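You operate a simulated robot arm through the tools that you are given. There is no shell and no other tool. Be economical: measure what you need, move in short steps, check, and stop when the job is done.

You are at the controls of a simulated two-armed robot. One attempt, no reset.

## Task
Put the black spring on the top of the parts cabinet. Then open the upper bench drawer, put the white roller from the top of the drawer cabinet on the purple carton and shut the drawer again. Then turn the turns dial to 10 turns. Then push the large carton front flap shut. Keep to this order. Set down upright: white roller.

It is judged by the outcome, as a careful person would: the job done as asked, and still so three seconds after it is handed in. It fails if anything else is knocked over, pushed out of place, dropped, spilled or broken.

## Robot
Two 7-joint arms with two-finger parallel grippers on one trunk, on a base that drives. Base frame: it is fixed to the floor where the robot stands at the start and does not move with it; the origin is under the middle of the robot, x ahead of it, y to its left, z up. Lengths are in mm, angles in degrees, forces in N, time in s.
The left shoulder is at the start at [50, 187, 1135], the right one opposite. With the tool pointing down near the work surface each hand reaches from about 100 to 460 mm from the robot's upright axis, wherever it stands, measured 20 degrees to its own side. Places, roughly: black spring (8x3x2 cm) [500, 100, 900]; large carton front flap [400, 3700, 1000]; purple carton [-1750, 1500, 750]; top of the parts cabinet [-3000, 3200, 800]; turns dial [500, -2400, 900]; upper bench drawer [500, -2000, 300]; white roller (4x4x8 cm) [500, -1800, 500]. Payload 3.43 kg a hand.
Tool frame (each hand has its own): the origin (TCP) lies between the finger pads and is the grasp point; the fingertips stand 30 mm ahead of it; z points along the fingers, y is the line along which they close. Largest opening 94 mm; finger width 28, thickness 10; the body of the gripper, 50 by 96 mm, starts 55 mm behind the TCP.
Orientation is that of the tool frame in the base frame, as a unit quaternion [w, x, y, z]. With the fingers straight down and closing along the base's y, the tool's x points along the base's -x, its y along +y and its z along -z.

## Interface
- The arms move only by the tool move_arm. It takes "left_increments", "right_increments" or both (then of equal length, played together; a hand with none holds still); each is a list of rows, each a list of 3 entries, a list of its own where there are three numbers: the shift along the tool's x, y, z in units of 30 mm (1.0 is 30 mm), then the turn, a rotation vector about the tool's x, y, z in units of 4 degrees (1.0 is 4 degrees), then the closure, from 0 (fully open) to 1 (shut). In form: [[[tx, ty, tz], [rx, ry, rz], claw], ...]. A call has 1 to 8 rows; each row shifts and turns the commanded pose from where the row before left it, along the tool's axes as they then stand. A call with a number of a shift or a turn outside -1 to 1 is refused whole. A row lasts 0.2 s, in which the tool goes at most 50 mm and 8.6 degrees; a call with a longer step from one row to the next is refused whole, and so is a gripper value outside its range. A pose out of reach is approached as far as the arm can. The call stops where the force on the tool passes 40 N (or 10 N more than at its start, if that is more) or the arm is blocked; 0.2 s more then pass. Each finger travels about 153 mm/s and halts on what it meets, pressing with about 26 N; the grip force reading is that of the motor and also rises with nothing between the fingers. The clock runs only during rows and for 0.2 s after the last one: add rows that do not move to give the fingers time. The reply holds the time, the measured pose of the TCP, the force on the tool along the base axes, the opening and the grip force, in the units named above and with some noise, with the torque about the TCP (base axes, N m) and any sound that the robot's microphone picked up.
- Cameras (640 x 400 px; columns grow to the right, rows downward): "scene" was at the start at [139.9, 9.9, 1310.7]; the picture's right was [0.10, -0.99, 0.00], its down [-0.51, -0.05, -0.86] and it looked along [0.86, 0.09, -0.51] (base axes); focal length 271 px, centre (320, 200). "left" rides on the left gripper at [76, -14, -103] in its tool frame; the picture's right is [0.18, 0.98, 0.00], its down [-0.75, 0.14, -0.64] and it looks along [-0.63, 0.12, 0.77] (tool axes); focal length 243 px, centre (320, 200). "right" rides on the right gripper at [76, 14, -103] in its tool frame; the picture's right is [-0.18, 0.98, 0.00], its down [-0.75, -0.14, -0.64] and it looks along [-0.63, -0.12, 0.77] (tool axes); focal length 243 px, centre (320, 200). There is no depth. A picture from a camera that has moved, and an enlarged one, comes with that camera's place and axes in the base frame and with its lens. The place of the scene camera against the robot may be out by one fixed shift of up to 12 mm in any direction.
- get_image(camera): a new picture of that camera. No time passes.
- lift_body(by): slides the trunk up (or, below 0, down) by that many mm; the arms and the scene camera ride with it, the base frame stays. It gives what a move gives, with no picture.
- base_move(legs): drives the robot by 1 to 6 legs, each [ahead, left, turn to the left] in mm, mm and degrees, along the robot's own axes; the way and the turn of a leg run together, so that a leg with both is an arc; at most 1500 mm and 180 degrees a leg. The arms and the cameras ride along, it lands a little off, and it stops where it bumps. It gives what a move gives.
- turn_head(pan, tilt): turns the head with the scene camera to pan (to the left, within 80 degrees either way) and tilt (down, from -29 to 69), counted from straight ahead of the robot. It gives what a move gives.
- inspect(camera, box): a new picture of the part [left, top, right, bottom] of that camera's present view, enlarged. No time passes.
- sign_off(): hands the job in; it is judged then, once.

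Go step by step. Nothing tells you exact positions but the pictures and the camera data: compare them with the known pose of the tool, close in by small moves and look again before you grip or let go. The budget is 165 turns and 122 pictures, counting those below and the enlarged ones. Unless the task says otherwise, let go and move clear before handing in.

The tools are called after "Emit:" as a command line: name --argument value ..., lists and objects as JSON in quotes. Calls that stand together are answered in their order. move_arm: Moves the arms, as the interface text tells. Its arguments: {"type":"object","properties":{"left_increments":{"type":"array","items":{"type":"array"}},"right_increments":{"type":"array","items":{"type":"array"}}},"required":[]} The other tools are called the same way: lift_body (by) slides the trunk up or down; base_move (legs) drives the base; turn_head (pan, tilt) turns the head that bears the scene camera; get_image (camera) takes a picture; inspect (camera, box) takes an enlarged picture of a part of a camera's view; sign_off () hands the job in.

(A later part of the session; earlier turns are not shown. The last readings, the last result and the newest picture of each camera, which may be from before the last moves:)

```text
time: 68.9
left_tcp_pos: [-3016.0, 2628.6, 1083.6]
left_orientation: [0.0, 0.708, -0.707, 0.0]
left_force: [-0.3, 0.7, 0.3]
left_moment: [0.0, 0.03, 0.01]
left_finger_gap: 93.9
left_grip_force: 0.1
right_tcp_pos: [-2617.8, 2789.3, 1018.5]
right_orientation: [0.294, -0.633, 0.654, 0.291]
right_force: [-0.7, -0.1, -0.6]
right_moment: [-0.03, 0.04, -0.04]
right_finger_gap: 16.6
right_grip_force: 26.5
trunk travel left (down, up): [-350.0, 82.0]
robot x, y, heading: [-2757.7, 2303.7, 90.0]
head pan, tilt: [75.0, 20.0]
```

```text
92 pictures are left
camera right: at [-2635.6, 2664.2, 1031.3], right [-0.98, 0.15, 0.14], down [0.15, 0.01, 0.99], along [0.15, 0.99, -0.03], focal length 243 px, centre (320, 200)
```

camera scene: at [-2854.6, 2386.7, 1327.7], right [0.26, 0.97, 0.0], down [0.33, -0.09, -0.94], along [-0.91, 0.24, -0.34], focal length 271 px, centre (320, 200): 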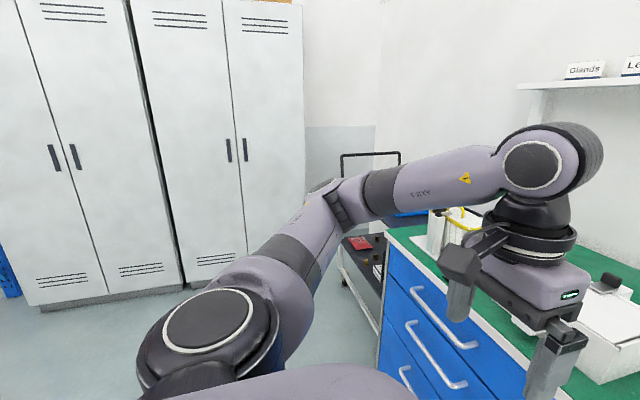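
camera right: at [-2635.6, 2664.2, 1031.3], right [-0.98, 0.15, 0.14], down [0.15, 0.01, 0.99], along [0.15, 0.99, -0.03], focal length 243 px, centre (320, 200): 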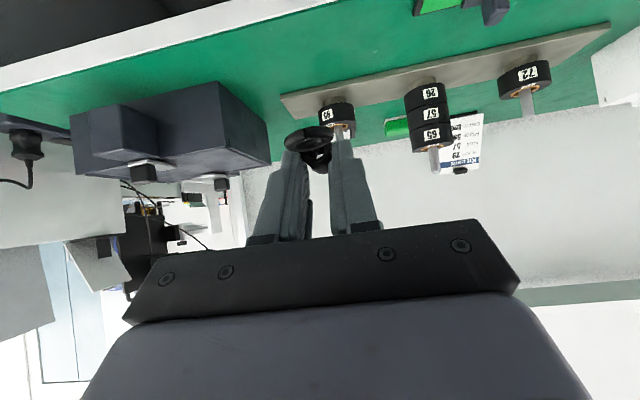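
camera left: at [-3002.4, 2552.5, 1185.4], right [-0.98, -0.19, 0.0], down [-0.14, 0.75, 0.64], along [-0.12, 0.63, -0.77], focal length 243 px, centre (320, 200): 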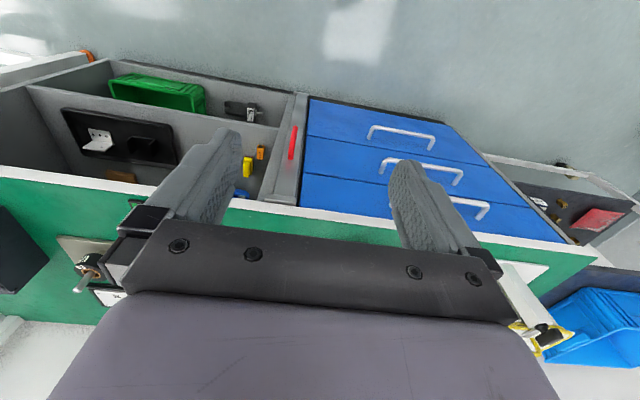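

The free spot is the front strip of the green top near x≈-2615. I'll extend forward to y≈2955 while staying high.

Emit:
move_arm --right_increments '[[[-0.7, 0, 0.81], [0, 0, 0], 1], [[-0.7, 0, 0.81], [0, 0, 0], 1], [[-0.7, 0, 0.81], [0, 0, 0], 1], [[-0.7, 0, 0.81], [0, 0, 0], 1], [[-0.7, 0, 0.81], [0, 0, 0], 1], [[0.6, 0, 0.52], [0, 0, 0], 1], [[0.6, 0, 0.52], [0, 0, 0], 1], [[0.6, 0, 0.52], [0, 0, 0], 1]]'

Emit:
get_image --camera "right"

Emit:
turn_head --pan 0 --tilt 35

Emit:
get_image --camera "scene"

```text
time: 70.7
left_tcp_pos: [-3017.2, 2629.5, 1082.9]
left_orientation: [0.0, 0.708, -0.706, -0.001]
left_force: [-0.4, -0.6, 0.3]
left_moment: [-0.02, 0.02, 0.01]
left_finger_gap: 93.7
left_grip_force: 0.0
right_tcp_pos: [-2612.5, 2950.5, 946.9]
right_orientation: [0.294, -0.634, 0.654, 0.291]
right_force: [-0.2, 0.2, -0.6]
right_moment: [0.04, 0.01, -0.03]
right_finger_gap: 16.6
right_grip_force: 25.5
trunk travel left (down, up): [-350.0, 82.0]
robot x, y, heading: [-2759.4, 2303.7, 90.0]
head pan, tilt: [75.0, 20.0]
```

```text
91 pictures are left
camera right: at [-2629.6, 2825.0, 958.1], right [-0.98, 0.15, 0.14], down [0.15, 0.01, 0.99], along [0.15, 0.99, -0.03], focal length 243 px, centre (320, 200)
```

right: 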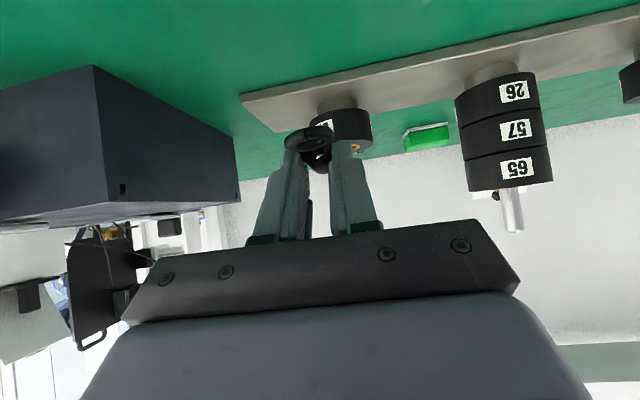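

```text
time: 72.2
left_tcp_pos: [-3016.4, 2629.8, 1082.3]
left_orientation: [0.0, 0.708, -0.707, 0.0]
left_force: [0.3, -0.4, 0.4]
left_moment: [0.01, 0.04, -0.02]
left_finger_gap: 94.0
left_grip_force: 0.0
right_tcp_pos: [-2612.9, 2949.2, 947.2]
right_orientation: [0.295, -0.633, 0.655, 0.29]
right_force: [-0.6, -0.3, -1.2]
right_moment: [0.01, 0.0, 0.01]
right_finger_gap: 16.6
right_grip_force: 25.8
trunk travel left (down, up): [-350.0, 82.0]
robot x, y, heading: [-2753.9, 2302.8, 90.0]
head pan, tilt: [0.0, 35.0]
```

```text
90 pictures are left
camera scene: at [-2764.7, 2450.5, 1303.8], right [1.0, 0.0, 0.0], down [0.0, -0.57, -0.82], along [0.0, 0.82, -0.57], focal length 271 px, centre (320, 200)
```

scene: 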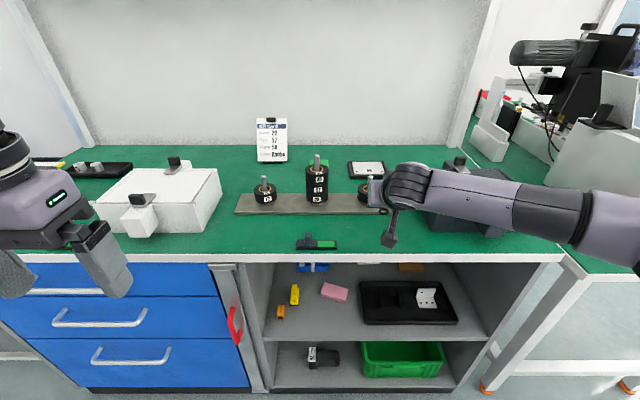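

The metal strip's front edge is at y≈3011 and the cabinet edge ≈2895, top z≈855. I'll pull back 28 mm so the spring fits between, lower and check.

Emit:
move_arm --right_increments '[[[0.62, 0, -0.72], [0, 0, 0], 1], [[0.5, 0, 0.44], [0, 0, 0], 1], [[0.5, 0, 0.44], [0, 0, 0], 1]]'

Emit:
get_image --camera "right"

Emit:
inspect --camera "scene" --box '[280, 140, 520, 290]'

```text
time: 73.0
left_tcp_pos: [-3015.5, 2628.9, 1081.9]
left_orientation: [-0.001, 0.708, -0.707, -0.001]
left_force: [0.0, -0.2, -0.5]
left_moment: [0.03, -0.02, 0.0]
left_finger_gap: 93.9
left_grip_force: 0.1
right_tcp_pos: [-2615.1, 2922.4, 907.0]
right_orientation: [0.294, -0.634, 0.653, 0.291]
right_force: [0.5, 0.6, -0.5]
right_moment: [0.0, 0.01, -0.01]
right_finger_gap: 16.3
right_grip_force: 26.6
trunk travel left (down, up): [-350.0, 82.0]
robot x, y, heading: [-2758.4, 2303.5, 89.8]
head pan, tilt: [0.0, 35.0]
```

```text
89 pictures are left
camera right: at [-2632.5, 2796.7, 919.3], right [-0.98, 0.15, 0.14], down [0.15, 0.01, 0.99], along [0.15, 0.99, -0.03], focal length 243 px, centre (320, 200)
```

right: 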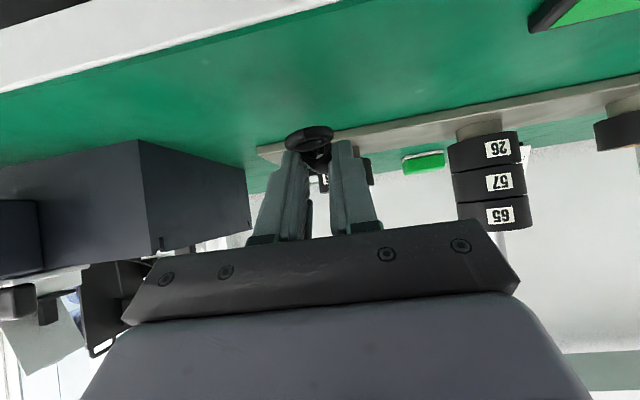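

```text
2.67 times, centred on (400, 215) of scene
camera zoom: at [-2764.6, 2450.6, 1303.8], right [1.0, 0.0, 0.0], down [0.0, -0.57, -0.82], along [0.0, 0.82, -0.57], focal length 724 px, centre (107, 160)
```

zoom: 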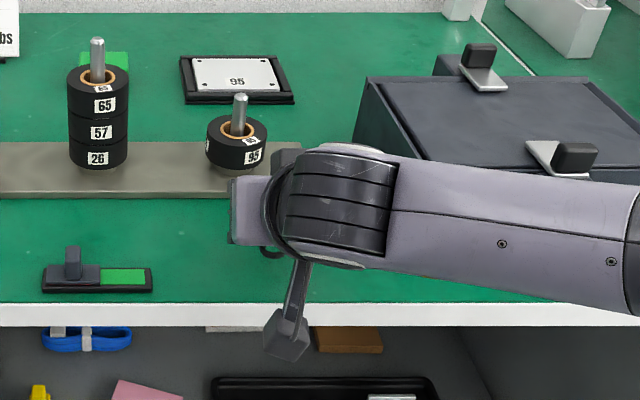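

The strip edge is at y≈3016 and front edge ≈2881, so the spring (2907–2990) fits. I'll lower gently, watching force.

Emit:
move_arm --right_increments '[[[0.25, 0, 0.22], [0, 0, 0], 1], [[0.25, 0, 0.22], [0, 0, 0], 1], [[0.05, 0, 0.044], [0, 0, 0], 1]]'

Emit:
get_image --camera "right"

```text
time: 73.8
left_tcp_pos: [-3015.4, 2629.5, 1083.0]
left_orientation: [0.0, 0.708, -0.707, -0.001]
left_force: [0.7, -0.3, -0.5]
left_moment: [-0.02, -0.01, 0.01]
left_finger_gap: 94.1
left_grip_force: 0.1
right_tcp_pos: [-2615.7, 2922.1, 887.3]
right_orientation: [0.294, -0.633, 0.655, 0.289]
right_force: [0.3, -0.1, -1.3]
right_moment: [-0.01, 0.0, 0.02]
right_finger_gap: 16.6
right_grip_force: 25.8
trunk travel left (down, up): [-350.0, 82.0]
robot x, y, heading: [-2754.0, 2304.9, 90.0]
head pan, tilt: [0.0, 35.0]
```

```text
87 pictures are left
camera right: at [-2632.5, 2796.5, 897.5], right [-0.98, 0.15, 0.15], down [0.15, 0.01, 0.99], along [0.15, 0.99, -0.03], focal length 243 px, centre (320, 200)
```

right: 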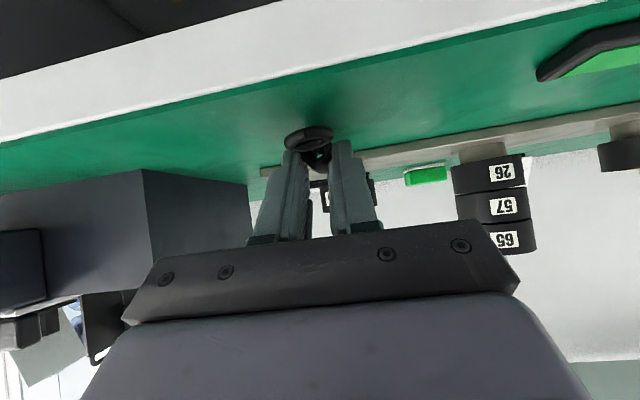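

Top is ≈847; about 8 mm to go.

Emit:
move_arm --right_increments '[[[0.1, 0, 0.088], [0, 0, 0], 1], [[0.076, 0, 0.066], [0, 0, 0], 1]]'

```text
time: 74.4
left_tcp_pos: [-3016.0, 2628.9, 1082.9]
left_orientation: [-0.001, 0.708, -0.706, 0.0]
left_force: [0.4, -0.2, 0.6]
left_moment: [0.01, 0.0, -0.02]
left_finger_gap: 93.9
left_grip_force: 0.1
right_tcp_pos: [-2615.2, 2921.7, 880.6]
right_orientation: [0.296, -0.633, 0.654, 0.29]
right_force: [0.3, -0.7, 3.6]
right_moment: [0.11, -0.03, -0.01]
right_finger_gap: 16.7
right_grip_force: 26.1
trunk travel left (down, up): [-350.0, 82.0]
robot x, y, heading: [-2756.6, 2300.7, 89.8]
head pan, tilt: [0.0, 35.0]
```

Contact felt (3.6 N). I'll open and rise.

Emit:
move_arm --right_increments '[[[0.02, 0, 0.02], [0, 0, 0], 1], [[0, 0, 0], [0, 0, 0], 0.6], [[0, 0, 0], [0, 0, 0], 0.5], [[-0.4, 0, -0.34], [0, 0, 0], 0.5], [[-0.8, 0, -0.68], [0, 0, 0], 0.5], [[-0.8, 0, -0.68], [0, 0, 0], 0.5]]'

Emit:
get_image --camera "right"

```text
time: 75.8
left_tcp_pos: [-3017.2, 2629.2, 1082.9]
left_orientation: [0.0, 0.708, -0.706, 0.0]
left_force: [0.3, 0.4, -0.7]
left_moment: [0.02, -0.02, 0.01]
left_finger_gap: 94.0
left_grip_force: 0.1
right_tcp_pos: [-2616.1, 2921.4, 955.7]
right_orientation: [0.294, -0.633, 0.655, 0.289]
right_force: [0.1, 0.3, -0.5]
right_moment: [0.02, -0.03, 0.03]
right_finger_gap: 47.1
right_grip_force: 0.0
trunk travel left (down, up): [-350.0, 82.0]
robot x, y, heading: [-2758.6, 2302.6, 89.9]
head pan, tilt: [0.0, 35.0]
```

```text
86 pictures are left
camera right: at [-2633.6, 2796.5, 967.1], right [-0.98, 0.15, 0.14], down [0.15, 0.01, 0.99], along [0.15, 0.99, -0.03], focal length 243 px, centre (320, 200)
```

right: 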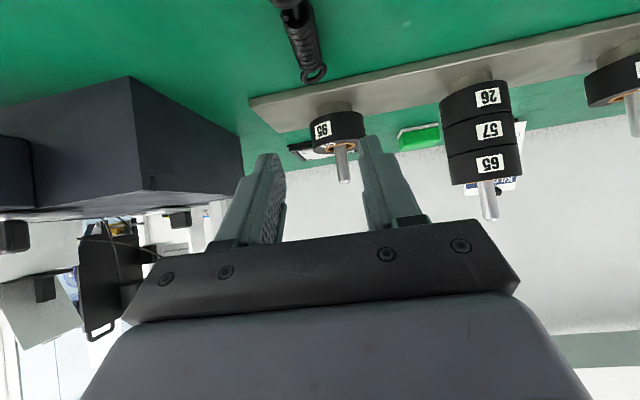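

The spring lies on the cabinet top, clear. I'll retract and head back along the aisle.

Emit:
move_arm --right_increments '[[[0.65, 0, -0.75], [0, 0, 0], 0], [[0.65, 0, -0.75], [0, 0, 0], 0], [[0.65, 0, -0.75], [0, 0, 0], 0], [[0.65, 0, -0.75], [0, 0, 0], 0], [[0.65, 0, -0.75], [0, 0, 0], 0], [[0.65, 0, -0.75], [0, 0, 0], 0], [[-0.5, 0, -0.44], [0, 0, 0], 0], [[-0.5, 0, -0.44], [0, 0, 0], 0]]'

Emit:
base_move --legs '[[0, -1000, 0], [0, -940, 0], [0, 0, -179]]'

Emit:
turn_head --pan 0 --tilt 10

Emit:
get_image --camera "scene"

```text
time: 77.6
left_tcp_pos: [-3016.7, 2629.8, 1082.9]
left_orientation: [-0.001, 0.708, -0.706, 0.0]
left_force: [-0.5, 0.8, 0.0]
left_moment: [-0.01, 0.04, 0.02]
left_finger_gap: 94.1
left_grip_force: 0.2
right_tcp_pos: [-2621.2, 2742.6, 997.7]
right_orientation: [0.295, -0.633, 0.655, 0.29]
right_force: [0.4, -0.1, 0.0]
right_moment: [-0.02, -0.03, 0.05]
right_finger_gap: 93.9
right_grip_force: 0.1
trunk travel left (down, up): [-350.0, 82.0]
robot x, y, heading: [-2756.5, 2304.3, 89.7]
head pan, tilt: [0.0, 35.0]
```

```text
time: 102.4
left_tcp_pos: [-541.4, 1982.1, 1082.7]
left_orientation: [0.0, 0.711, 0.703, 0.001]
left_force: [1.1, -0.6, 0.0]
left_moment: [-0.02, 0.0, -0.01]
left_finger_gap: 94.1
left_grip_force: 0.1
right_tcp_pos: [-939.0, 1874.0, 996.6]
right_orientation: [0.288, 0.658, 0.629, -0.296]
right_force: [0.8, 0.6, 0.2]
right_moment: [-0.04, -0.03, 0.01]
right_finger_gap: 93.8
right_grip_force: 0.0
trunk travel left (down, up): [-350.0, 82.0]
robot x, y, heading: [-796.0, 2313.4, -90.9]
head pan, tilt: [0.0, 35.0]
```

```text
time: 103.3
left_tcp_pos: [-543.5, 1982.8, 1083.4]
left_orientation: [0.0, 0.711, 0.703, 0.0]
left_force: [0.2, -0.7, 0.3]
left_moment: [-0.02, -0.02, 0.0]
left_finger_gap: 93.9
left_grip_force: 0.1
right_tcp_pos: [-940.0, 1874.8, 998.4]
right_orientation: [0.288, 0.659, 0.629, -0.296]
right_force: [0.3, -0.1, -0.1]
right_moment: [0.01, 0.03, -0.02]
right_finger_gap: 94.1
right_grip_force: 0.1
trunk travel left (down, up): [-350.0, 82.0]
robot x, y, heading: [-800.6, 2312.1, -90.6]
head pan, tilt: [0.0, 10.0]
```

```text
85 pictures are left
camera scene: at [-808.5, 2161.9, 1343.9], right [-1.0, 0.01, 0.0], down [0.0, 0.17, -0.98], along [-0.01, -0.98, -0.17], focal length 271 px, centre (320, 200)
```

scene: 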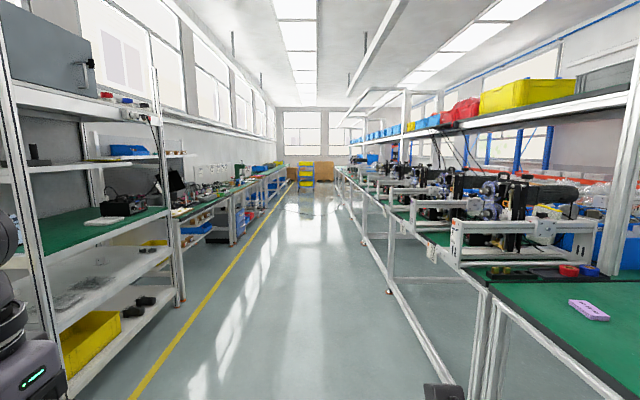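

The aisle is clear; the lavender box on the green bench at right is the purple carton. I'll drive to the drawer area and face it.

Emit:
base_move --legs '[[1500, 0, 0], [1500, 0, 0], [1100, 0, 0], [0, 0, 90]]'

Emit:
turn_head --pan 0 --tilt 25

Emit:
get_image --camera "scene"

```text
time: 126.8
left_tcp_pos: [-475.0, -1528.2, 1082.7]
left_orientation: [0.0, 0.007, 1.0, 0.0]
left_force: [0.3, 0.2, 0.5]
left_moment: [0.02, -0.01, 0.0]
left_finger_gap: 94.0
left_grip_force: 0.0
right_tcp_pos: [-366.4, -1925.4, 996.7]
right_orientation: [0.413, 0.021, 0.91, -0.006]
right_force: [0.7, -0.3, 0.3]
right_moment: [-0.01, 0.0, 0.0]
right_finger_gap: 93.9
right_grip_force: 0.0
trunk travel left (down, up): [-350.0, 82.0]
robot x, y, heading: [-805.6, -1781.2, -0.9]
head pan, tilt: [0.0, 10.0]
```

```text
time: 127.6
left_tcp_pos: [-474.7, -1529.5, 1082.7]
left_orientation: [-0.001, 0.006, 1.0, 0.0]
left_force: [-0.2, -0.2, -0.2]
left_moment: [0.0, 0.0, 0.01]
left_finger_gap: 94.0
left_grip_force: 0.1
right_tcp_pos: [-367.4, -1925.7, 997.7]
right_orientation: [0.413, 0.021, 0.91, -0.005]
right_force: [0.4, -0.2, 0.4]
right_moment: [0.03, -0.03, -0.02]
right_finger_gap: 93.8
right_grip_force: 0.0
trunk travel left (down, up): [-350.0, 82.0]
robot x, y, heading: [-806.3, -1783.9, -0.8]
head pan, tilt: [0.0, 25.0]
```

```text
84 pictures are left
camera scene: at [-662.5, -1785.5, 1319.6], right [-0.02, -1.0, 0.0], down [-0.42, 0.01, -0.91], along [0.91, -0.01, -0.42], focal length 271 px, centre (320, 200)
```

scene: 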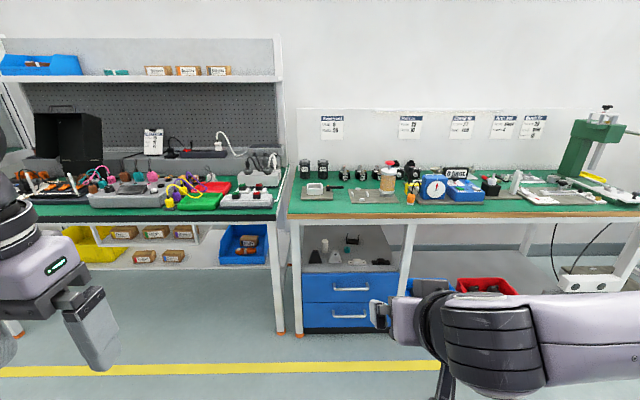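

Emit:
inspect --camera "scene" --box '[280, 210, 440, 340]'

Emit:
inspect --camera "scene" --box '[360, 140, 560, 230]'

```text
3.08 times, centred on (360, 275) of scene
camera zoom: at [-662.5, -1785.5, 1319.6], right [-0.02, -1.0, 0.0], down [-0.42, 0.01, -0.91], along [0.91, -0.01, -0.42], focal length 835 px, centre (197, -31)
```

zoom: 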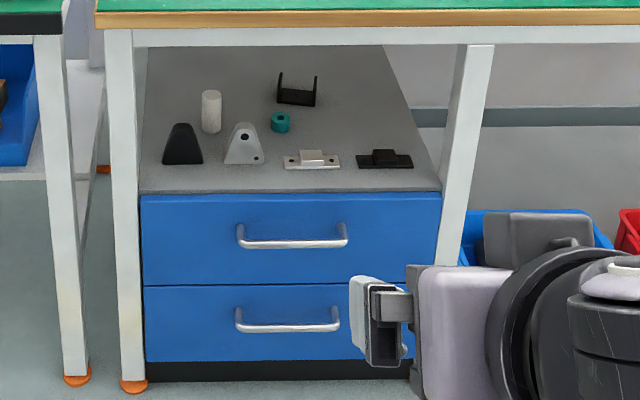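

```text
3.20 times, centred on (460, 185) of scene
camera zoom: at [-662.5, -1785.5, 1319.6], right [-0.02, -1.0, 0.0], down [-0.42, 0.01, -0.91], along [0.91, -0.01, -0.42], focal length 868 px, centre (-128, 248)
```

zoom: 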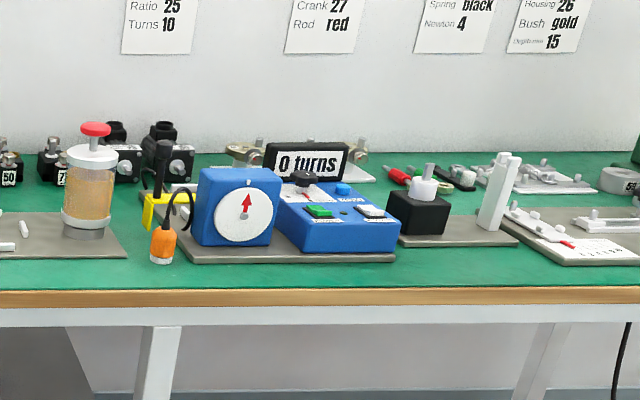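

The roller stands at about [579, -1823], the cabinet front is at x≈410, and the upper handle is near [380, -1949, 349]. I'll turn the right hand nearly horizontal with fingers closing vertically to pinch the handle bar, working in free air first.

Emit:
move_arm --right_increments '[[[-0.65, 0, 0.75], [0, -1, 0], 0], [[-0.6, 0, 0.8], [0, -1, 0], 0], [[-0.55, 0, 0.83], [0, -1, 0], 0], [[0, 0, 0], [0, -1, 0], 0], [[0, 0, 0], [0, -1, 0], 0], [[0, 0, 0], [0, -1, 0], 0]]'

Emit:
move_arm --right_increments '[[[0, 0, 0], [0, 0, 1], 0], [[0, 0, 0], [0, 0, 1], 0], [[0, 0, 0], [0, 0, 1], 0], [[0, 0, 0], [0, 0, 1], 0], [[0, 0, 0], [0, 0, 1], 0], [[0, 0, 0], [0, 0, 1], 0], [[0, 0, 0], [0, 0, 1], 0], [[0, 0, 0], [0, 0, 1], 0]]'

Emit:
move_arm --right_increments '[[[0, 0, 0], [0, 0, 1], 0], [[0, 0, 0], [0, 0, 1], 0], [[0, 0, 0], [0, 0, 1], 0], [[0, 0, 0], [0, 0, 1], 0], [[0, 0, 0], [0, 0, 1], 0], [[0, 0, 0], [0, 0, 1], 0], [[0, 0, 0], [0, 0, 1], 0], [[0, 0, 0], [0, 0, 1], 0]]'

Emit:
move_arm --right_increments '[[[0, 0, 0], [0, 0, 1], 0], [[0, 0, 0], [0, 0, 1], 0], [[0, 0, 0], [0, 0, 1], 0], [[0, 0, 0], [0, 0, 1], 0], [[0, 0, 0], [0, 0, 1], 0], [[0, 0, 0], [0, 0, 1], 0], [[0, 0, 0], [0, 0, 0.5], 0]]'

Emit:
lift_body --by -345

Emit:
get_image --camera "scene"

Emit:
get_image --camera "right"

```text
time: 129.0
left_tcp_pos: [-474.7, -1528.0, 1082.9]
left_orientation: [0.0, 0.007, 1.0, -0.001]
left_force: [0.7, -0.2, 0.7]
left_moment: [0.01, -0.01, -0.01]
left_finger_gap: 94.1
left_grip_force: 0.0
right_tcp_pos: [-276.2, -1928.5, 998.9]
right_orientation: [0.595, 0.018, 0.803, -0.01]
right_force: [0.5, -0.2, 0.1]
right_moment: [0.03, 0.0, 0.03]
right_finger_gap: 94.1
right_grip_force: 0.0
trunk travel left (down, up): [-350.0, 82.0]
robot x, y, heading: [-805.3, -1780.6, -1.1]
head pan, tilt: [0.0, 25.0]
```

```text
time: 130.8
left_tcp_pos: [-474.6, -1528.9, 1082.0]
left_orientation: [0.0, 0.006, 1.0, 0.001]
left_force: [-0.3, 0.0, 0.2]
left_moment: [0.02, -0.01, -0.02]
left_finger_gap: 94.3
left_grip_force: 0.1
right_tcp_pos: [-277.0, -1928.7, 998.0]
right_orientation: [0.573, 0.242, 0.768, 0.154]
right_force: [0.4, 0.7, 0.6]
right_moment: [0.0, -0.02, -0.02]
right_finger_gap: 94.1
right_grip_force: 0.0
trunk travel left (down, up): [-350.0, 82.0]
robot x, y, heading: [-803.2, -1786.2, -0.7]
head pan, tilt: [0.0, 25.0]
```

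```text
time: 132.6
left_tcp_pos: [-474.6, -1528.9, 1082.0]
left_orientation: [0.001, 0.007, 1.0, 0.0]
left_force: [0.3, -0.1, 0.0]
left_moment: [-0.01, 0.03, 0.01]
left_finger_gap: 94.0
left_grip_force: 0.1
right_tcp_pos: [-276.6, -1930.7, 997.7]
right_orientation: [0.509, 0.445, 0.671, 0.305]
right_force: [0.3, 0.3, -0.2]
right_moment: [0.01, 0.01, 0.0]
right_finger_gap: 93.8
right_grip_force: 0.1
trunk travel left (down, up): [-350.0, 82.0]
robot x, y, heading: [-805.8, -1781.0, -0.8]
head pan, tilt: [0.0, 25.0]
```

```text
time: 134.2
left_tcp_pos: [-474.4, -1529.4, 1083.5]
left_orientation: [0.0, 0.008, 1.0, -0.001]
left_force: [-0.4, -0.3, 0.0]
left_moment: [-0.03, 0.01, 0.0]
left_finger_gap: 94.0
left_grip_force: 0.1
right_tcp_pos: [-276.6, -1930.7, 996.8]
right_orientation: [0.426, 0.583, 0.555, 0.413]
right_force: [0.0, 0.7, 0.1]
right_moment: [0.02, 0.0, -0.01]
right_finger_gap: 93.7
right_grip_force: 0.0
trunk travel left (down, up): [-350.0, 82.0]
robot x, y, heading: [-805.7, -1782.3, -0.7]
head pan, tilt: [0.0, 25.0]
```

```text
time: 137.5
left_tcp_pos: [-474.5, -1529.1, 738.2]
left_orientation: [0.0, 0.007, 1.0, 0.0]
left_force: [-0.8, 0.1, 0.2]
left_moment: [0.0, 0.0, 0.03]
left_finger_gap: 94.1
left_grip_force: 0.1
right_tcp_pos: [-277.5, -1929.9, 652.4]
right_orientation: [0.427, 0.583, 0.555, 0.412]
right_force: [0.1, 0.2, -0.7]
right_moment: [0.01, -0.01, 0.0]
right_finger_gap: 93.9
right_grip_force: 0.1
trunk travel left (down, up): [-5.0, 427.0]
robot x, y, heading: [-805.8, -1781.5, -1.0]
head pan, tilt: [0.0, 25.0]
```

```text
81 pictures are left
camera scene: at [-662.5, -1785.5, 974.6], right [-0.02, -1.0, 0.0], down [-0.42, 0.01, -0.91], along [0.91, -0.01, -0.42], focal length 271 px, centre (320, 200)
```

scene: 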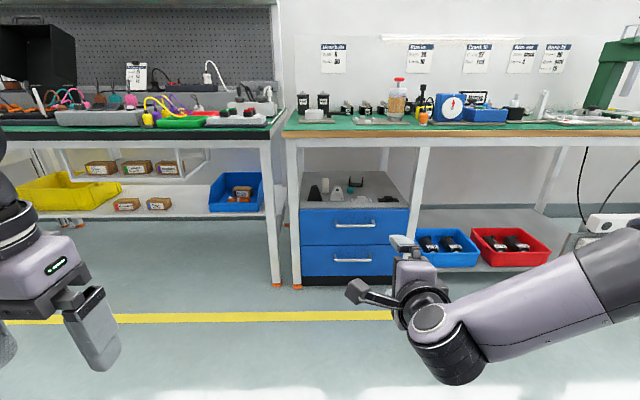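

```text
80 pictures are left
camera right: at [-366.9, -1848.4, 698.0], right [0.28, -0.2, 0.94], down [-0.69, -0.72, 0.05], along [0.67, -0.66, -0.34], focal length 243 px, centre (320, 200)
```

right: 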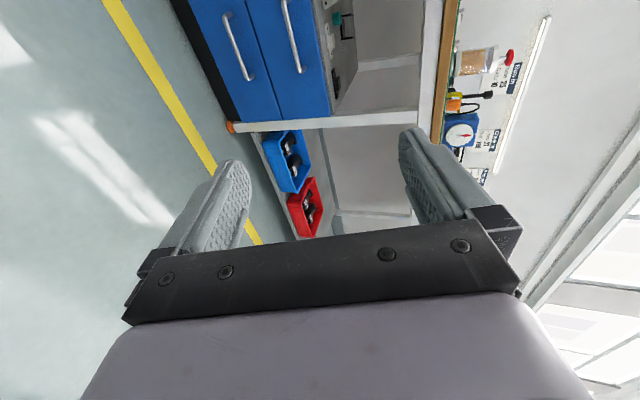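

Emit:
inspect --camera "scene" --box '[280, 160, 440, 290]'

```text
3.08 times, centred on (360, 225) of scene
camera zoom: at [-662.5, -1785.5, 974.6], right [-0.02, -1.0, 0.0], down [-0.42, 0.01, -0.91], along [0.91, -0.01, -0.42], focal length 835 px, centre (197, 123)
```

zoom: 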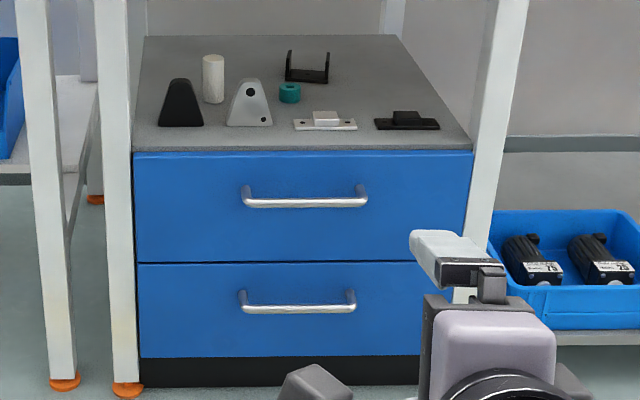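

Refined: drawer cabinet front x≈380, top z≈450; upper handle bar ≈[330, -1943, 396]; roller ≈[538, -1823], 455–535 high; bench top z≈787. I'll lower the hand to handle height, then drive in.

Emit:
move_arm --right_increments '[[[0, -1, 0.31], [0, 0, 0], 0.3], [[0, -1, 0.31], [0, 0, 0], 0.3], [[0, -1, 0.31], [0, 0, 0], 0.3], [[0, -1, 0.31], [0, 0, 0], 0.3], [[0, -1, 0.31], [0, 0, 0], 0.3], [[0, -1, 0.31], [0, 0, 0], 0.3], [[0, -1, 0.31], [0, 0, 0], 0.3], [[0, -1, 0.31], [0, 0, 0], 0.3]]'

Emit:
base_move --legs '[[430, 0, 0.8]]'

Emit:
turn_head --pan -10 --tilt 40

Emit:
get_image --camera "scene"

Emit:
get_image --camera "right"

```text
time: 139.3
left_tcp_pos: [-475.0, -1528.0, 738.3]
left_orientation: [0.0, 0.007, 1.0, 0.0]
left_force: [0.4, 0.2, 0.2]
left_moment: [0.0, 0.0, 0.02]
left_finger_gap: 94.0
left_grip_force: 0.0
right_tcp_pos: [-277.3, -1838.9, 462.1]
right_orientation: [0.427, 0.586, 0.554, 0.409]
right_force: [-0.8, 0.0, -0.6]
right_moment: [0.01, 0.01, 0.01]
right_finger_gap: 65.6
right_grip_force: 0.0
right hand out of reach, approached as far as the arm can: row 2, 3, 4, 5, 6, 7, 8
trunk travel left (down, up): [-5.0, 427.0]
robot x, y, heading: [-804.1, -1782.4, -0.5]
head pan, tilt: [0.0, 25.0]
```

```text
time: 142.0
left_tcp_pos: [-46.4, -1525.2, 739.3]
left_orientation: [0.0, -0.003, 1.0, 0.0]
left_force: [0.1, 0.7, -0.6]
left_moment: [0.02, 0.0, 0.01]
left_finger_gap: 94.2
left_grip_force: 0.1
right_tcp_pos: [156.6, -1830.7, 460.8]
right_orientation: [0.424, 0.581, 0.56, 0.412]
right_force: [-0.4, 0.7, 0.2]
right_moment: [0.0, 0.0, -0.01]
right_finger_gap: 66.0
right_grip_force: 0.0
trunk travel left (down, up): [-5.0, 427.0]
robot x, y, heading: [-373.1, -1788.3, 0.3]
head pan, tilt: [0.0, 25.0]
```

```text
time: 142.8
left_tcp_pos: [-46.5, -1524.5, 738.2]
left_orientation: [0.0, -0.003, 1.0, 0.0]
left_force: [-0.2, 0.3, 0.1]
left_moment: [0.0, -0.02, -0.02]
left_finger_gap: 94.0
left_grip_force: 0.1
right_tcp_pos: [156.1, -1831.1, 461.2]
right_orientation: [0.425, 0.58, 0.56, 0.412]
right_force: [-0.1, 0.4, 0.3]
right_moment: [-0.01, 0.0, 0.03]
right_finger_gap: 65.8
right_grip_force: 0.1
trunk travel left (down, up): [-5.0, 427.0]
robot x, y, heading: [-375.4, -1786.6, 0.1]
head pan, tilt: [-10.0, 40.0]
```

```text
78 pictures are left
camera scene: at [-237.8, -1799.9, 951.3], right [-0.17, -0.99, 0.0], down [-0.63, 0.11, -0.77], along [0.76, -0.13, -0.64], focal length 271 px, centre (320, 200)
```

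scene: 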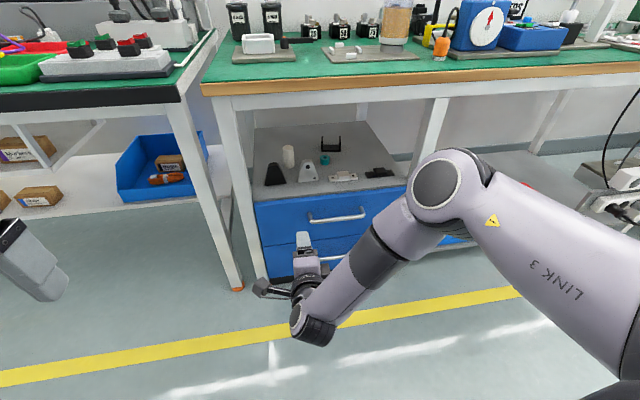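

```text
77 pictures are left
camera right: at [66.1, -1750.4, 507.2], right [0.29, -0.2, 0.94], down [-0.68, -0.73, 0.06], along [0.68, -0.65, -0.35], focal length 243 px, centre (320, 200)
```

right: 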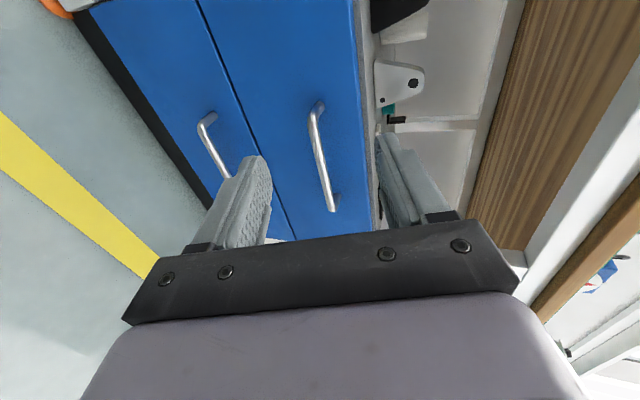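

The hand hit its reach limit in height and slid sideways. I'll pitch the fingers down to ~45° (easier for low targets) while shifting right to the handle.

Emit:
move_arm --right_increments '[[[-0.5, 0, 0], [1, 0, 0], 0.5], [[-0.5, 0, 0], [1, 0, 0], 0.5], [[-0.5, 0, 0], [1, 0, 0], 0.5], [[-0.5, 0, 0], [1, 0, 0], 0.5], [[-0.5, 0, 0], [1, 0, 0], 0.5], [[-0.5, 0, 0], [1, 0, 0], 0.5], [[-0.5, 0, 0], [1, 0, 0], 0.5]]'

Emit:
get_image --camera "right"

```text
time: 144.3
left_tcp_pos: [-47.3, -1524.0, 737.0]
left_orientation: [0.0, -0.003, 1.0, 0.0]
left_force: [0.3, 0.4, 0.1]
left_moment: [-0.02, 0.01, 0.0]
left_finger_gap: 94.0
left_grip_force: 0.2
right_tcp_pos: [152.6, -1936.1, 459.4]
right_orientation: [0.27, 0.666, 0.643, 0.265]
right_force: [-0.2, -0.2, 0.5]
right_moment: [0.0, 0.0, -0.01]
right_finger_gap: 47.0
right_grip_force: 0.0
trunk travel left (down, up): [-5.0, 427.0]
robot x, y, heading: [-373.7, -1785.5, 0.1]
head pan, tilt: [-10.0, 40.0]
```

```text
76 pictures are left
camera right: at [93.2, -1857.5, 544.4], right [0.7, -0.21, 0.69], down [-0.57, -0.74, 0.36], along [0.43, -0.64, -0.63], focal length 243 px, centre (320, 200)
```

right: 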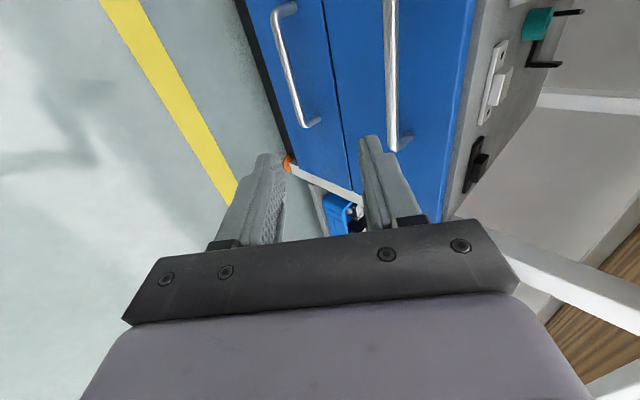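

Handle bar triangulates to ≈[338, -1943, 390]. I'll drive forward 115 mm so the fingers line up to slide down at 45° over the bar.

Emit:
base_move --legs '[[115, -5, 0]]'

Emit:
get_image --camera "right"

Emit:
get_image --camera "scene"

```text
time: 145.6
left_tcp_pos: [68.2, -1529.6, 738.1]
left_orientation: [0.0, -0.004, 1.0, 0.0]
left_force: [-0.4, -0.1, 0.5]
left_moment: [-0.01, 0.0, 0.01]
left_finger_gap: 94.1
left_grip_force: 0.1
right_tcp_pos: [266.7, -1941.5, 460.5]
right_orientation: [0.271, 0.665, 0.644, 0.264]
right_force: [-0.3, 0.3, 1.1]
right_moment: [0.03, 0.01, 0.03]
right_finger_gap: 47.0
right_grip_force: 0.1
trunk travel left (down, up): [-5.0, 427.0]
robot x, y, heading: [-260.7, -1790.2, 0.5]
head pan, tilt: [-10.0, 40.0]
```

```text
75 pictures are left
camera right: at [208.1, -1861.9, 544.3], right [0.69, -0.21, 0.69], down [-0.57, -0.74, 0.36], along [0.43, -0.64, -0.63], focal length 243 px, centre (320, 200)
```

right: 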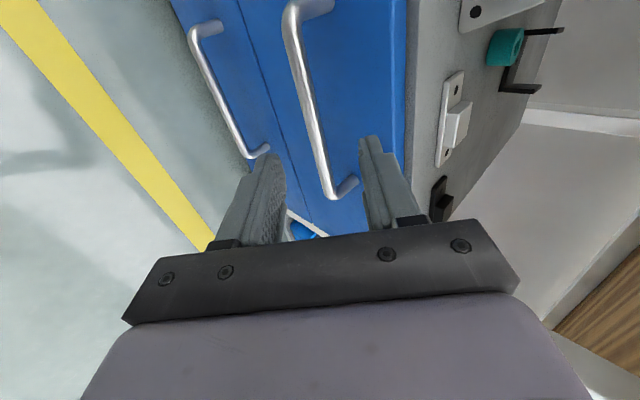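

```text
74 pictures are left
camera scene: at [-123.0, -1804.5, 951.3], right [-0.17, -0.99, 0.0], down [-0.63, 0.11, -0.77], along [0.76, -0.13, -0.64], focal length 271 px, centre (320, 200)
```

scene: 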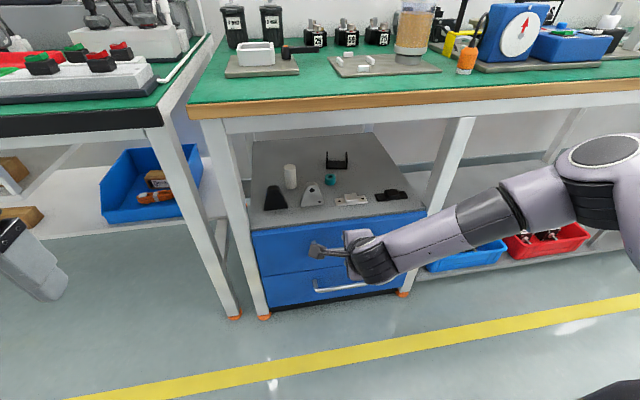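

Bar at y=-1943 is ≈[329, 390]. I'll narrow the fingers to ~34 mm and slide down 45° over the bar.

Emit:
move_arm --right_increments '[[[0, -0.16, 0.3], [0, 0, 0], 0.64], [[0, 0, 0.7], [0, 0, 0], 0.64], [[0, 0, 0.6], [0, 0, 0], 0.64], [[0, 0, 0.4], [0, 0, 0], 0.64]]'

Emit:
get_image --camera "right"

```text
time: 146.6
left_tcp_pos: [68.7, -1529.4, 738.4]
left_orientation: [0.0, -0.004, 1.0, 0.0]
left_force: [-0.9, 0.0, 0.5]
left_moment: [0.0, -0.01, -0.02]
left_finger_gap: 93.9
left_grip_force: 0.1
right_tcp_pos: [305.3, -1942.5, 414.3]
right_orientation: [0.271, 0.666, 0.643, 0.264]
right_force: [0.0, 0.4, -0.2]
right_moment: [-0.02, 0.01, -0.02]
right_finger_gap: 33.9
right_grip_force: 0.1
trunk travel left (down, up): [-5.0, 427.0]
robot x, y, heading: [-256.9, -1789.9, 0.2]
head pan, tilt: [-10.0, 40.0]
```

```text
73 pictures are left
camera right: at [247.2, -1862.2, 498.0], right [0.69, -0.21, 0.69], down [-0.57, -0.74, 0.36], along [0.43, -0.64, -0.63], focal length 243 px, centre (320, 200)
```

right: 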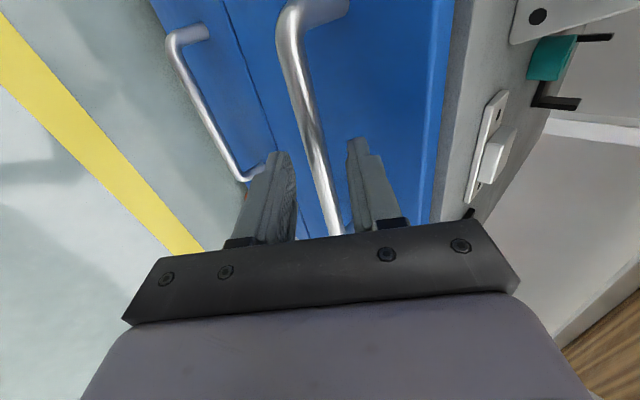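

The bar is between the fingers. I'll go 16 mm deeper, then close.

Emit:
move_arm --right_increments '[[[0, 0, 0.3], [0, 0, 0], 0.64], [[0, 0, 0.25], [0, 0, 0], 0.64], [[0, 0, 0], [0, 0, 0], 1], [[0, 0, 0], [0, 0, 0], 1]]'

Emit:
get_image --camera "right"

```text
time: 147.6
left_tcp_pos: [67.1, -1530.0, 737.5]
left_orientation: [0.0, -0.002, 1.0, -0.001]
left_force: [-0.5, 0.2, -0.8]
left_moment: [0.0, 0.02, -0.01]
left_finger_gap: 94.0
left_grip_force: 0.0
right_tcp_pos: [315.3, -1941.5, 401.5]
right_orientation: [0.271, 0.664, 0.645, 0.264]
right_force: [-7.0, -1.4, -1.9]
right_moment: [-1.17, 0.12, 0.93]
right_finger_gap: 13.9
right_grip_force: 45.1
trunk travel left (down, up): [-5.0, 427.0]
robot x, y, heading: [-255.2, -1792.6, 0.4]
head pan, tilt: [-10.0, 40.0]
```

```text
72 pictures are left
camera right: at [257.9, -1862.8, 485.1], right [0.7, -0.21, 0.69], down [-0.57, -0.74, 0.36], along [0.43, -0.64, -0.63], focal length 243 px, centre (320, 200)
```

right: 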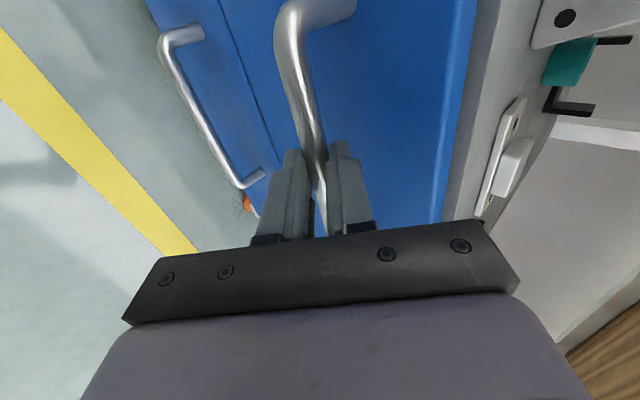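

Handle gripped. I'll pull it out with the arm.

Emit:
move_arm --right_increments '[[[0, -0.35, -0.35], [0, 0, 0], 1], [[0, -0.48, -0.47], [0, 0, 0], 1], [[0, -0.48, -0.47], [0, 0, 0], 1], [[0, -0.48, -0.47], [0, 0, 0], 1], [[0, -0.48, -0.47], [0, 0, 0], 1]]'

Emit:
get_image --camera "right"

```text
time: 148.8
left_tcp_pos: [67.0, -1530.2, 737.7]
left_orientation: [0.001, -0.002, 1.0, 0.001]
left_force: [-0.3, -0.1, -0.8]
left_moment: [0.01, -0.03, -0.01]
left_finger_gap: 93.9
left_grip_force: 0.0
right_tcp_pos: [222.2, -1942.2, 401.1]
right_orientation: [0.273, 0.665, 0.644, 0.262]
right_force: [-1.1, -15.3, -8.8]
right_moment: [-1.29, 0.16, 0.76]
right_finger_gap: 13.8
right_grip_force: 44.9
trunk travel left (down, up): [-5.0, 427.0]
robot x, y, heading: [-257.3, -1795.2, 0.3]
head pan, tilt: [-10.0, 40.0]
```

```text
71 pictures are left
camera right: at [163.3, -1862.5, 484.9], right [0.69, -0.21, 0.69], down [-0.58, -0.73, 0.36], along [0.43, -0.65, -0.63], focal length 243 px, centre (320, 200)
```

right: 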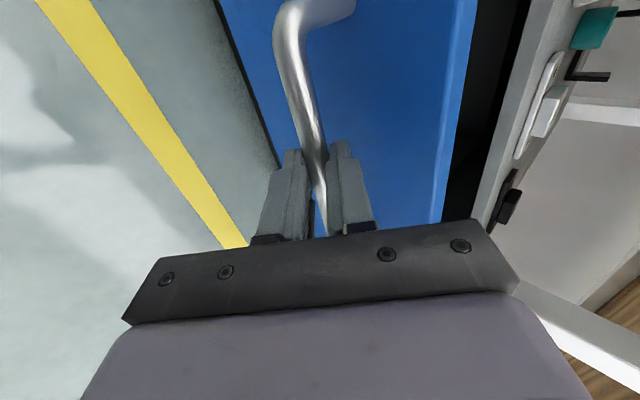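

The drawer slides well (93 mm). I'll keep the grip and back the base up to open it further.

Emit:
base_move --legs '[[-190, 0, 0]]'

Emit:
get_image --camera "scene"

```text
time: 150.3
left_tcp_pos: [-118.8, -1530.3, 738.3]
left_orientation: [0.0, -0.002, 1.0, 0.0]
left_force: [-0.6, 0.0, -0.4]
left_moment: [0.04, 0.0, -0.03]
left_finger_gap: 94.0
left_grip_force: 0.1
right_tcp_pos: [33.5, -1943.2, 401.1]
right_orientation: [0.271, 0.667, 0.643, 0.263]
right_force: [0.0, -12.8, -7.2]
right_moment: [-1.36, 0.08, 0.5]
right_finger_gap: 14.0
right_grip_force: 45.3
trunk travel left (down, up): [-5.0, 427.0]
robot x, y, heading: [-444.3, -1791.0, -0.1]
head pan, tilt: [-10.0, 40.0]
```

```text
70 pictures are left
camera scene: at [-310.0, -1805.6, 951.2], right [-0.17, -0.98, 0.0], down [-0.63, 0.11, -0.77], along [0.75, -0.13, -0.64], focal length 271 px, centre (320, 200)
```

scene: 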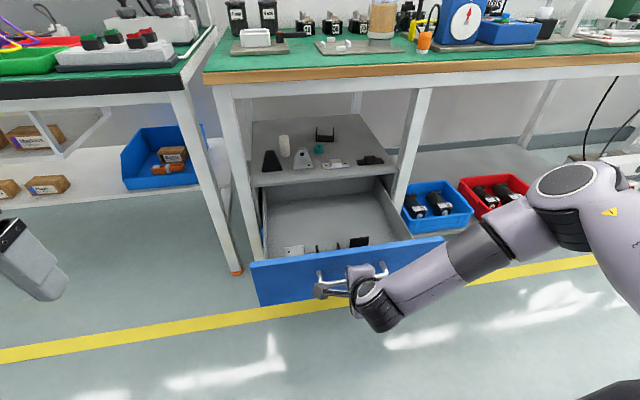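

Drawer is open ~280 mm with parts inside. I'll release and back off.

Emit:
move_arm --right_increments '[[[0, 0, 0], [0, 0, 0], 0.62], [[0, 0, 0], [0, 0, 0], 0.62], [[0, 0, -0.5], [0, 0, 0], 0.62], [[0, 0, -0.8], [0, 0, 0], 0.62], [[0, 0, -1], [0, 0, 0], 0.5], [[0, 0, -1], [0, 0, 0], 0.3], [[0, 0, -1], [0, 0, 0], 0]]'

Emit:
move_arm --right_increments '[[[0, 0, 0], [0, 0, -1], 0], [[0, 0, 0], [0, 0, -1], 0], [[0, 0, 0], [0, 0, -1], 0], [[0, 0, 0], [0, 0, -1], 0], [[0, 0, 0], [0, 0, -1], 0], [[0, 0, 0], [0, 0, -1], 0], [[0, 0, 0], [0, 0, -1], 0], [[0, 0, 0], [0, 0, -1], 0]]'

Emit:
move_arm --right_increments '[[[0, 0, 0], [0, 0, -1], 0], [[0, 0, 0], [0, 0, -1], 0], [[0, 0, 0], [0, 0, -1], 0], [[0, 0, 0], [0, 0, -1], 0], [[0, 0, 0], [0, 0, -1], 0], [[0, 0, 0], [0, 0, -1], 0], [[0, 0, 0], [0, 0, -1], 0], [[0, 0, 0], [0, 0, -1], 0]]'

Emit:
move_arm --right_increments '[[[0, 0, 0], [0, 0, -1], 0], [[0, 0, 0], [0, 0, -1], 0], [[0, 0, 0], [0, 0, -1], 0], [[0, 0, 0], [0, 0, -1], 0], [[0, 0, 0], [0, 0, -1], 0], [[0, 0, 0], [0, 0, -1], 0], [[0, 0, 0], [0, 0, -0.5], 0]]'

Emit:
get_image --camera "scene"

```text
time: 151.9
left_tcp_pos: [-119.5, -1531.6, 739.1]
left_orientation: [-0.001, -0.002, 1.0, 0.001]
left_force: [-0.2, -0.1, -0.7]
left_moment: [0.01, 0.01, 0.0]
left_finger_gap: 94.0
left_grip_force: 0.1
right_tcp_pos: [-54.5, -1938.7, 493.1]
right_orientation: [0.272, 0.665, 0.643, 0.263]
right_force: [0.2, 0.3, -0.2]
right_moment: [0.0, -0.02, 0.02]
right_finger_gap: 94.0
right_grip_force: 0.0
trunk travel left (down, up): [-5.0, 427.0]
robot x, y, heading: [-444.4, -1793.9, -0.0]
head pan, tilt: [-10.0, 40.0]
```

```text
time: 153.7
left_tcp_pos: [-119.2, -1531.1, 738.3]
left_orientation: [0.0, -0.002, 1.0, 0.0]
left_force: [-0.8, 0.5, 0.1]
left_moment: [-0.04, -0.04, 0.02]
left_finger_gap: 94.1
left_grip_force: 0.1
right_tcp_pos: [-57.7, -1939.8, 493.3]
right_orientation: [0.333, 0.463, 0.802, 0.179]
right_force: [-0.2, -0.4, -0.1]
right_moment: [-0.01, 0.0, -0.01]
right_finger_gap: 94.2
right_grip_force: 0.1
trunk travel left (down, up): [-5.0, 427.0]
robot x, y, heading: [-441.0, -1790.5, 0.1]
head pan, tilt: [-10.0, 40.0]
```

```text
time: 155.5
left_tcp_pos: [-118.9, -1530.9, 736.8]
left_orientation: [0.0, -0.002, 1.0, 0.001]
left_force: [-0.6, 0.1, -0.7]
left_moment: [0.01, -0.02, 0.03]
left_finger_gap: 94.2
left_grip_force: 0.0
right_tcp_pos: [-56.8, -1938.3, 492.6]
right_orientation: [0.37, 0.223, 0.898, 0.08]
right_force: [0.7, 1.0, 0.3]
right_moment: [0.0, -0.04, 0.0]
right_finger_gap: 93.8
right_grip_force: 0.0
trunk travel left (down, up): [-5.0, 427.0]
robot x, y, heading: [-443.1, -1788.8, -0.1]
head pan, tilt: [-10.0, 40.0]
```

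```text
time: 157.1
left_tcp_pos: [-118.7, -1531.4, 737.8]
left_orientation: [0.0, -0.003, 1.0, 0.0]
left_force: [-0.2, 0.1, 0.0]
left_moment: [-0.02, 0.01, 0.03]
left_finger_gap: 94.0
left_grip_force: 0.0
right_tcp_pos: [-56.5, -1939.4, 493.2]
right_orientation: [0.378, 0.015, 0.926, -0.005]
right_force: [-0.6, -0.5, 0.6]
right_moment: [0.02, -0.05, -0.02]
right_finger_gap: 94.1
right_grip_force: 0.0
trunk travel left (down, up): [-5.0, 427.0]
robot x, y, heading: [-444.9, -1793.0, -0.2]
head pan, tilt: [-10.0, 40.0]
```

```text
69 pictures are left
camera scene: at [-310.4, -1805.5, 951.3], right [-0.17, -0.98, 0.0], down [-0.63, 0.11, -0.77], along [0.75, -0.13, -0.64], focal length 271 px, centre (320, 200)
```

scene: 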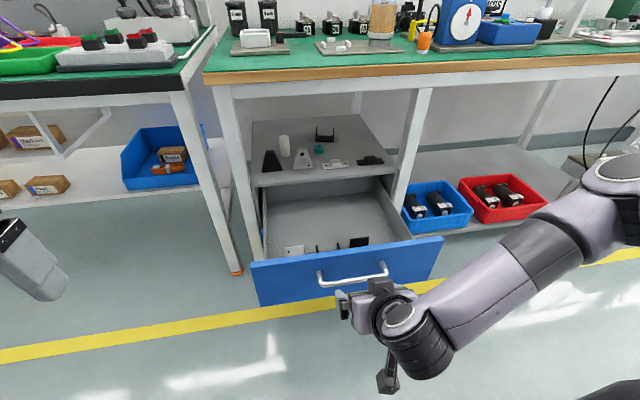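

Two cones stand just in front of the roller, so I'll come over them and tip in. I'll reposition to the robot's left of the open drawer, with more tilt and the left hand retracted.

Emit:
move_arm --left_increments '[[[0.8, 0, 0], [0, 0, 0], 0], [[0.8, 0, 0], [0, 0, 0], 0], [[0.8, 0, 0], [0, 0, 0], 0]]' --right_increments '[[[0, 0, 0], [0, -0.9, 0], 0], [[0, 0, 0], [0, -0.9, 0], 0], [[0, 0, 0], [0, -0.9, 0], 0]]'

Emit:
base_move --legs '[[-40, 0, 0], [0, 350, 0], [300, 0, 0]]'

Emit:
turn_head --pan -35 --tilt 35

Emit:
get_image --camera "scene"

Emit:
get_image --camera "right"

```text
time: 157.9
left_tcp_pos: [-192.6, -1530.6, 735.9]
left_orientation: [0.0, -0.002, 1.0, 0.0]
left_force: [0.2, 0.6, -0.2]
left_moment: [0.0, 0.01, -0.01]
left_finger_gap: 93.8
left_grip_force: 0.1
right_tcp_pos: [-57.1, -1938.9, 493.6]
right_orientation: [0.463, 0.018, 0.886, -0.01]
right_force: [0.0, 0.1, -0.4]
right_moment: [0.01, 0.05, 0.05]
right_finger_gap: 94.0
right_grip_force: 0.1
trunk travel left (down, up): [-5.0, 427.0]
robot x, y, heading: [-443.4, -1792.9, -0.2]
head pan, tilt: [-10.0, 40.0]
```

```text
time: 163.7
left_tcp_pos: [64.2, -1171.9, 736.8]
left_orientation: [0.0, -0.004, 1.0, 0.001]
left_force: [0.6, -0.9, 0.1]
left_moment: [-0.01, -0.01, 0.0]
left_finger_gap: 94.0
left_grip_force: 0.1
right_tcp_pos: [201.7, -1580.3, 493.9]
right_orientation: [0.462, 0.014, 0.887, -0.008]
right_force: [-0.1, 0.1, -0.3]
right_moment: [-0.02, -0.03, 0.0]
right_finger_gap: 93.8
right_grip_force: 0.0
trunk travel left (down, up): [-5.0, 427.0]
robot x, y, heading: [-184.8, -1435.9, 0.4]
head pan, tilt: [-10.0, 40.0]
```

```text
time: 164.6
left_tcp_pos: [64.6, -1172.0, 736.1]
left_orientation: [-0.001, -0.004, 1.0, -0.001]
left_force: [0.4, -0.7, 0.5]
left_moment: [-0.02, 0.02, 0.02]
left_finger_gap: 94.2
left_grip_force: 0.1
right_tcp_pos: [202.6, -1581.0, 493.0]
right_orientation: [0.462, 0.014, 0.887, -0.008]
right_force: [0.3, 0.1, 0.2]
right_moment: [0.01, 0.02, 0.02]
right_finger_gap: 94.1
right_grip_force: 0.1
trunk travel left (down, up): [-5.0, 427.0]
robot x, y, heading: [-183.7, -1436.6, 0.2]
head pan, tilt: [-35.0, 35.0]
```

```text
68 pictures are left
camera scene: at [-63.7, -1484.1, 958.8], right [-0.57, -0.82, 0.0], down [-0.47, 0.33, -0.82], along [0.67, -0.47, -0.57], focal length 271 px, centre (320, 200)
```

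scene: 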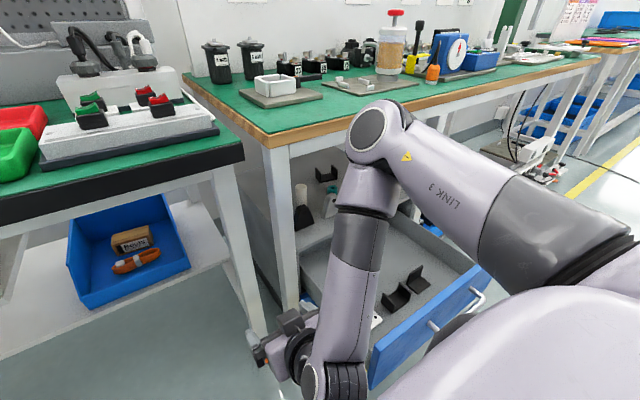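

```text
67 pictures are left
camera right: at [75.4, -1560.2, 490.9], right [0.14, 0.98, 0.15], down [-0.1, -0.14, 0.99], along [0.99, -0.15, 0.08], focal length 243 px, centre (320, 200)
```

right: 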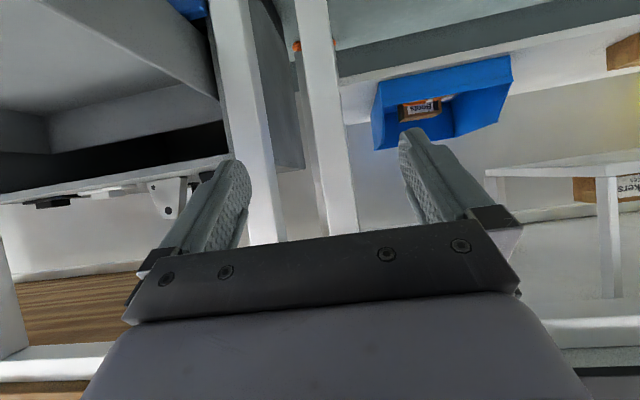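

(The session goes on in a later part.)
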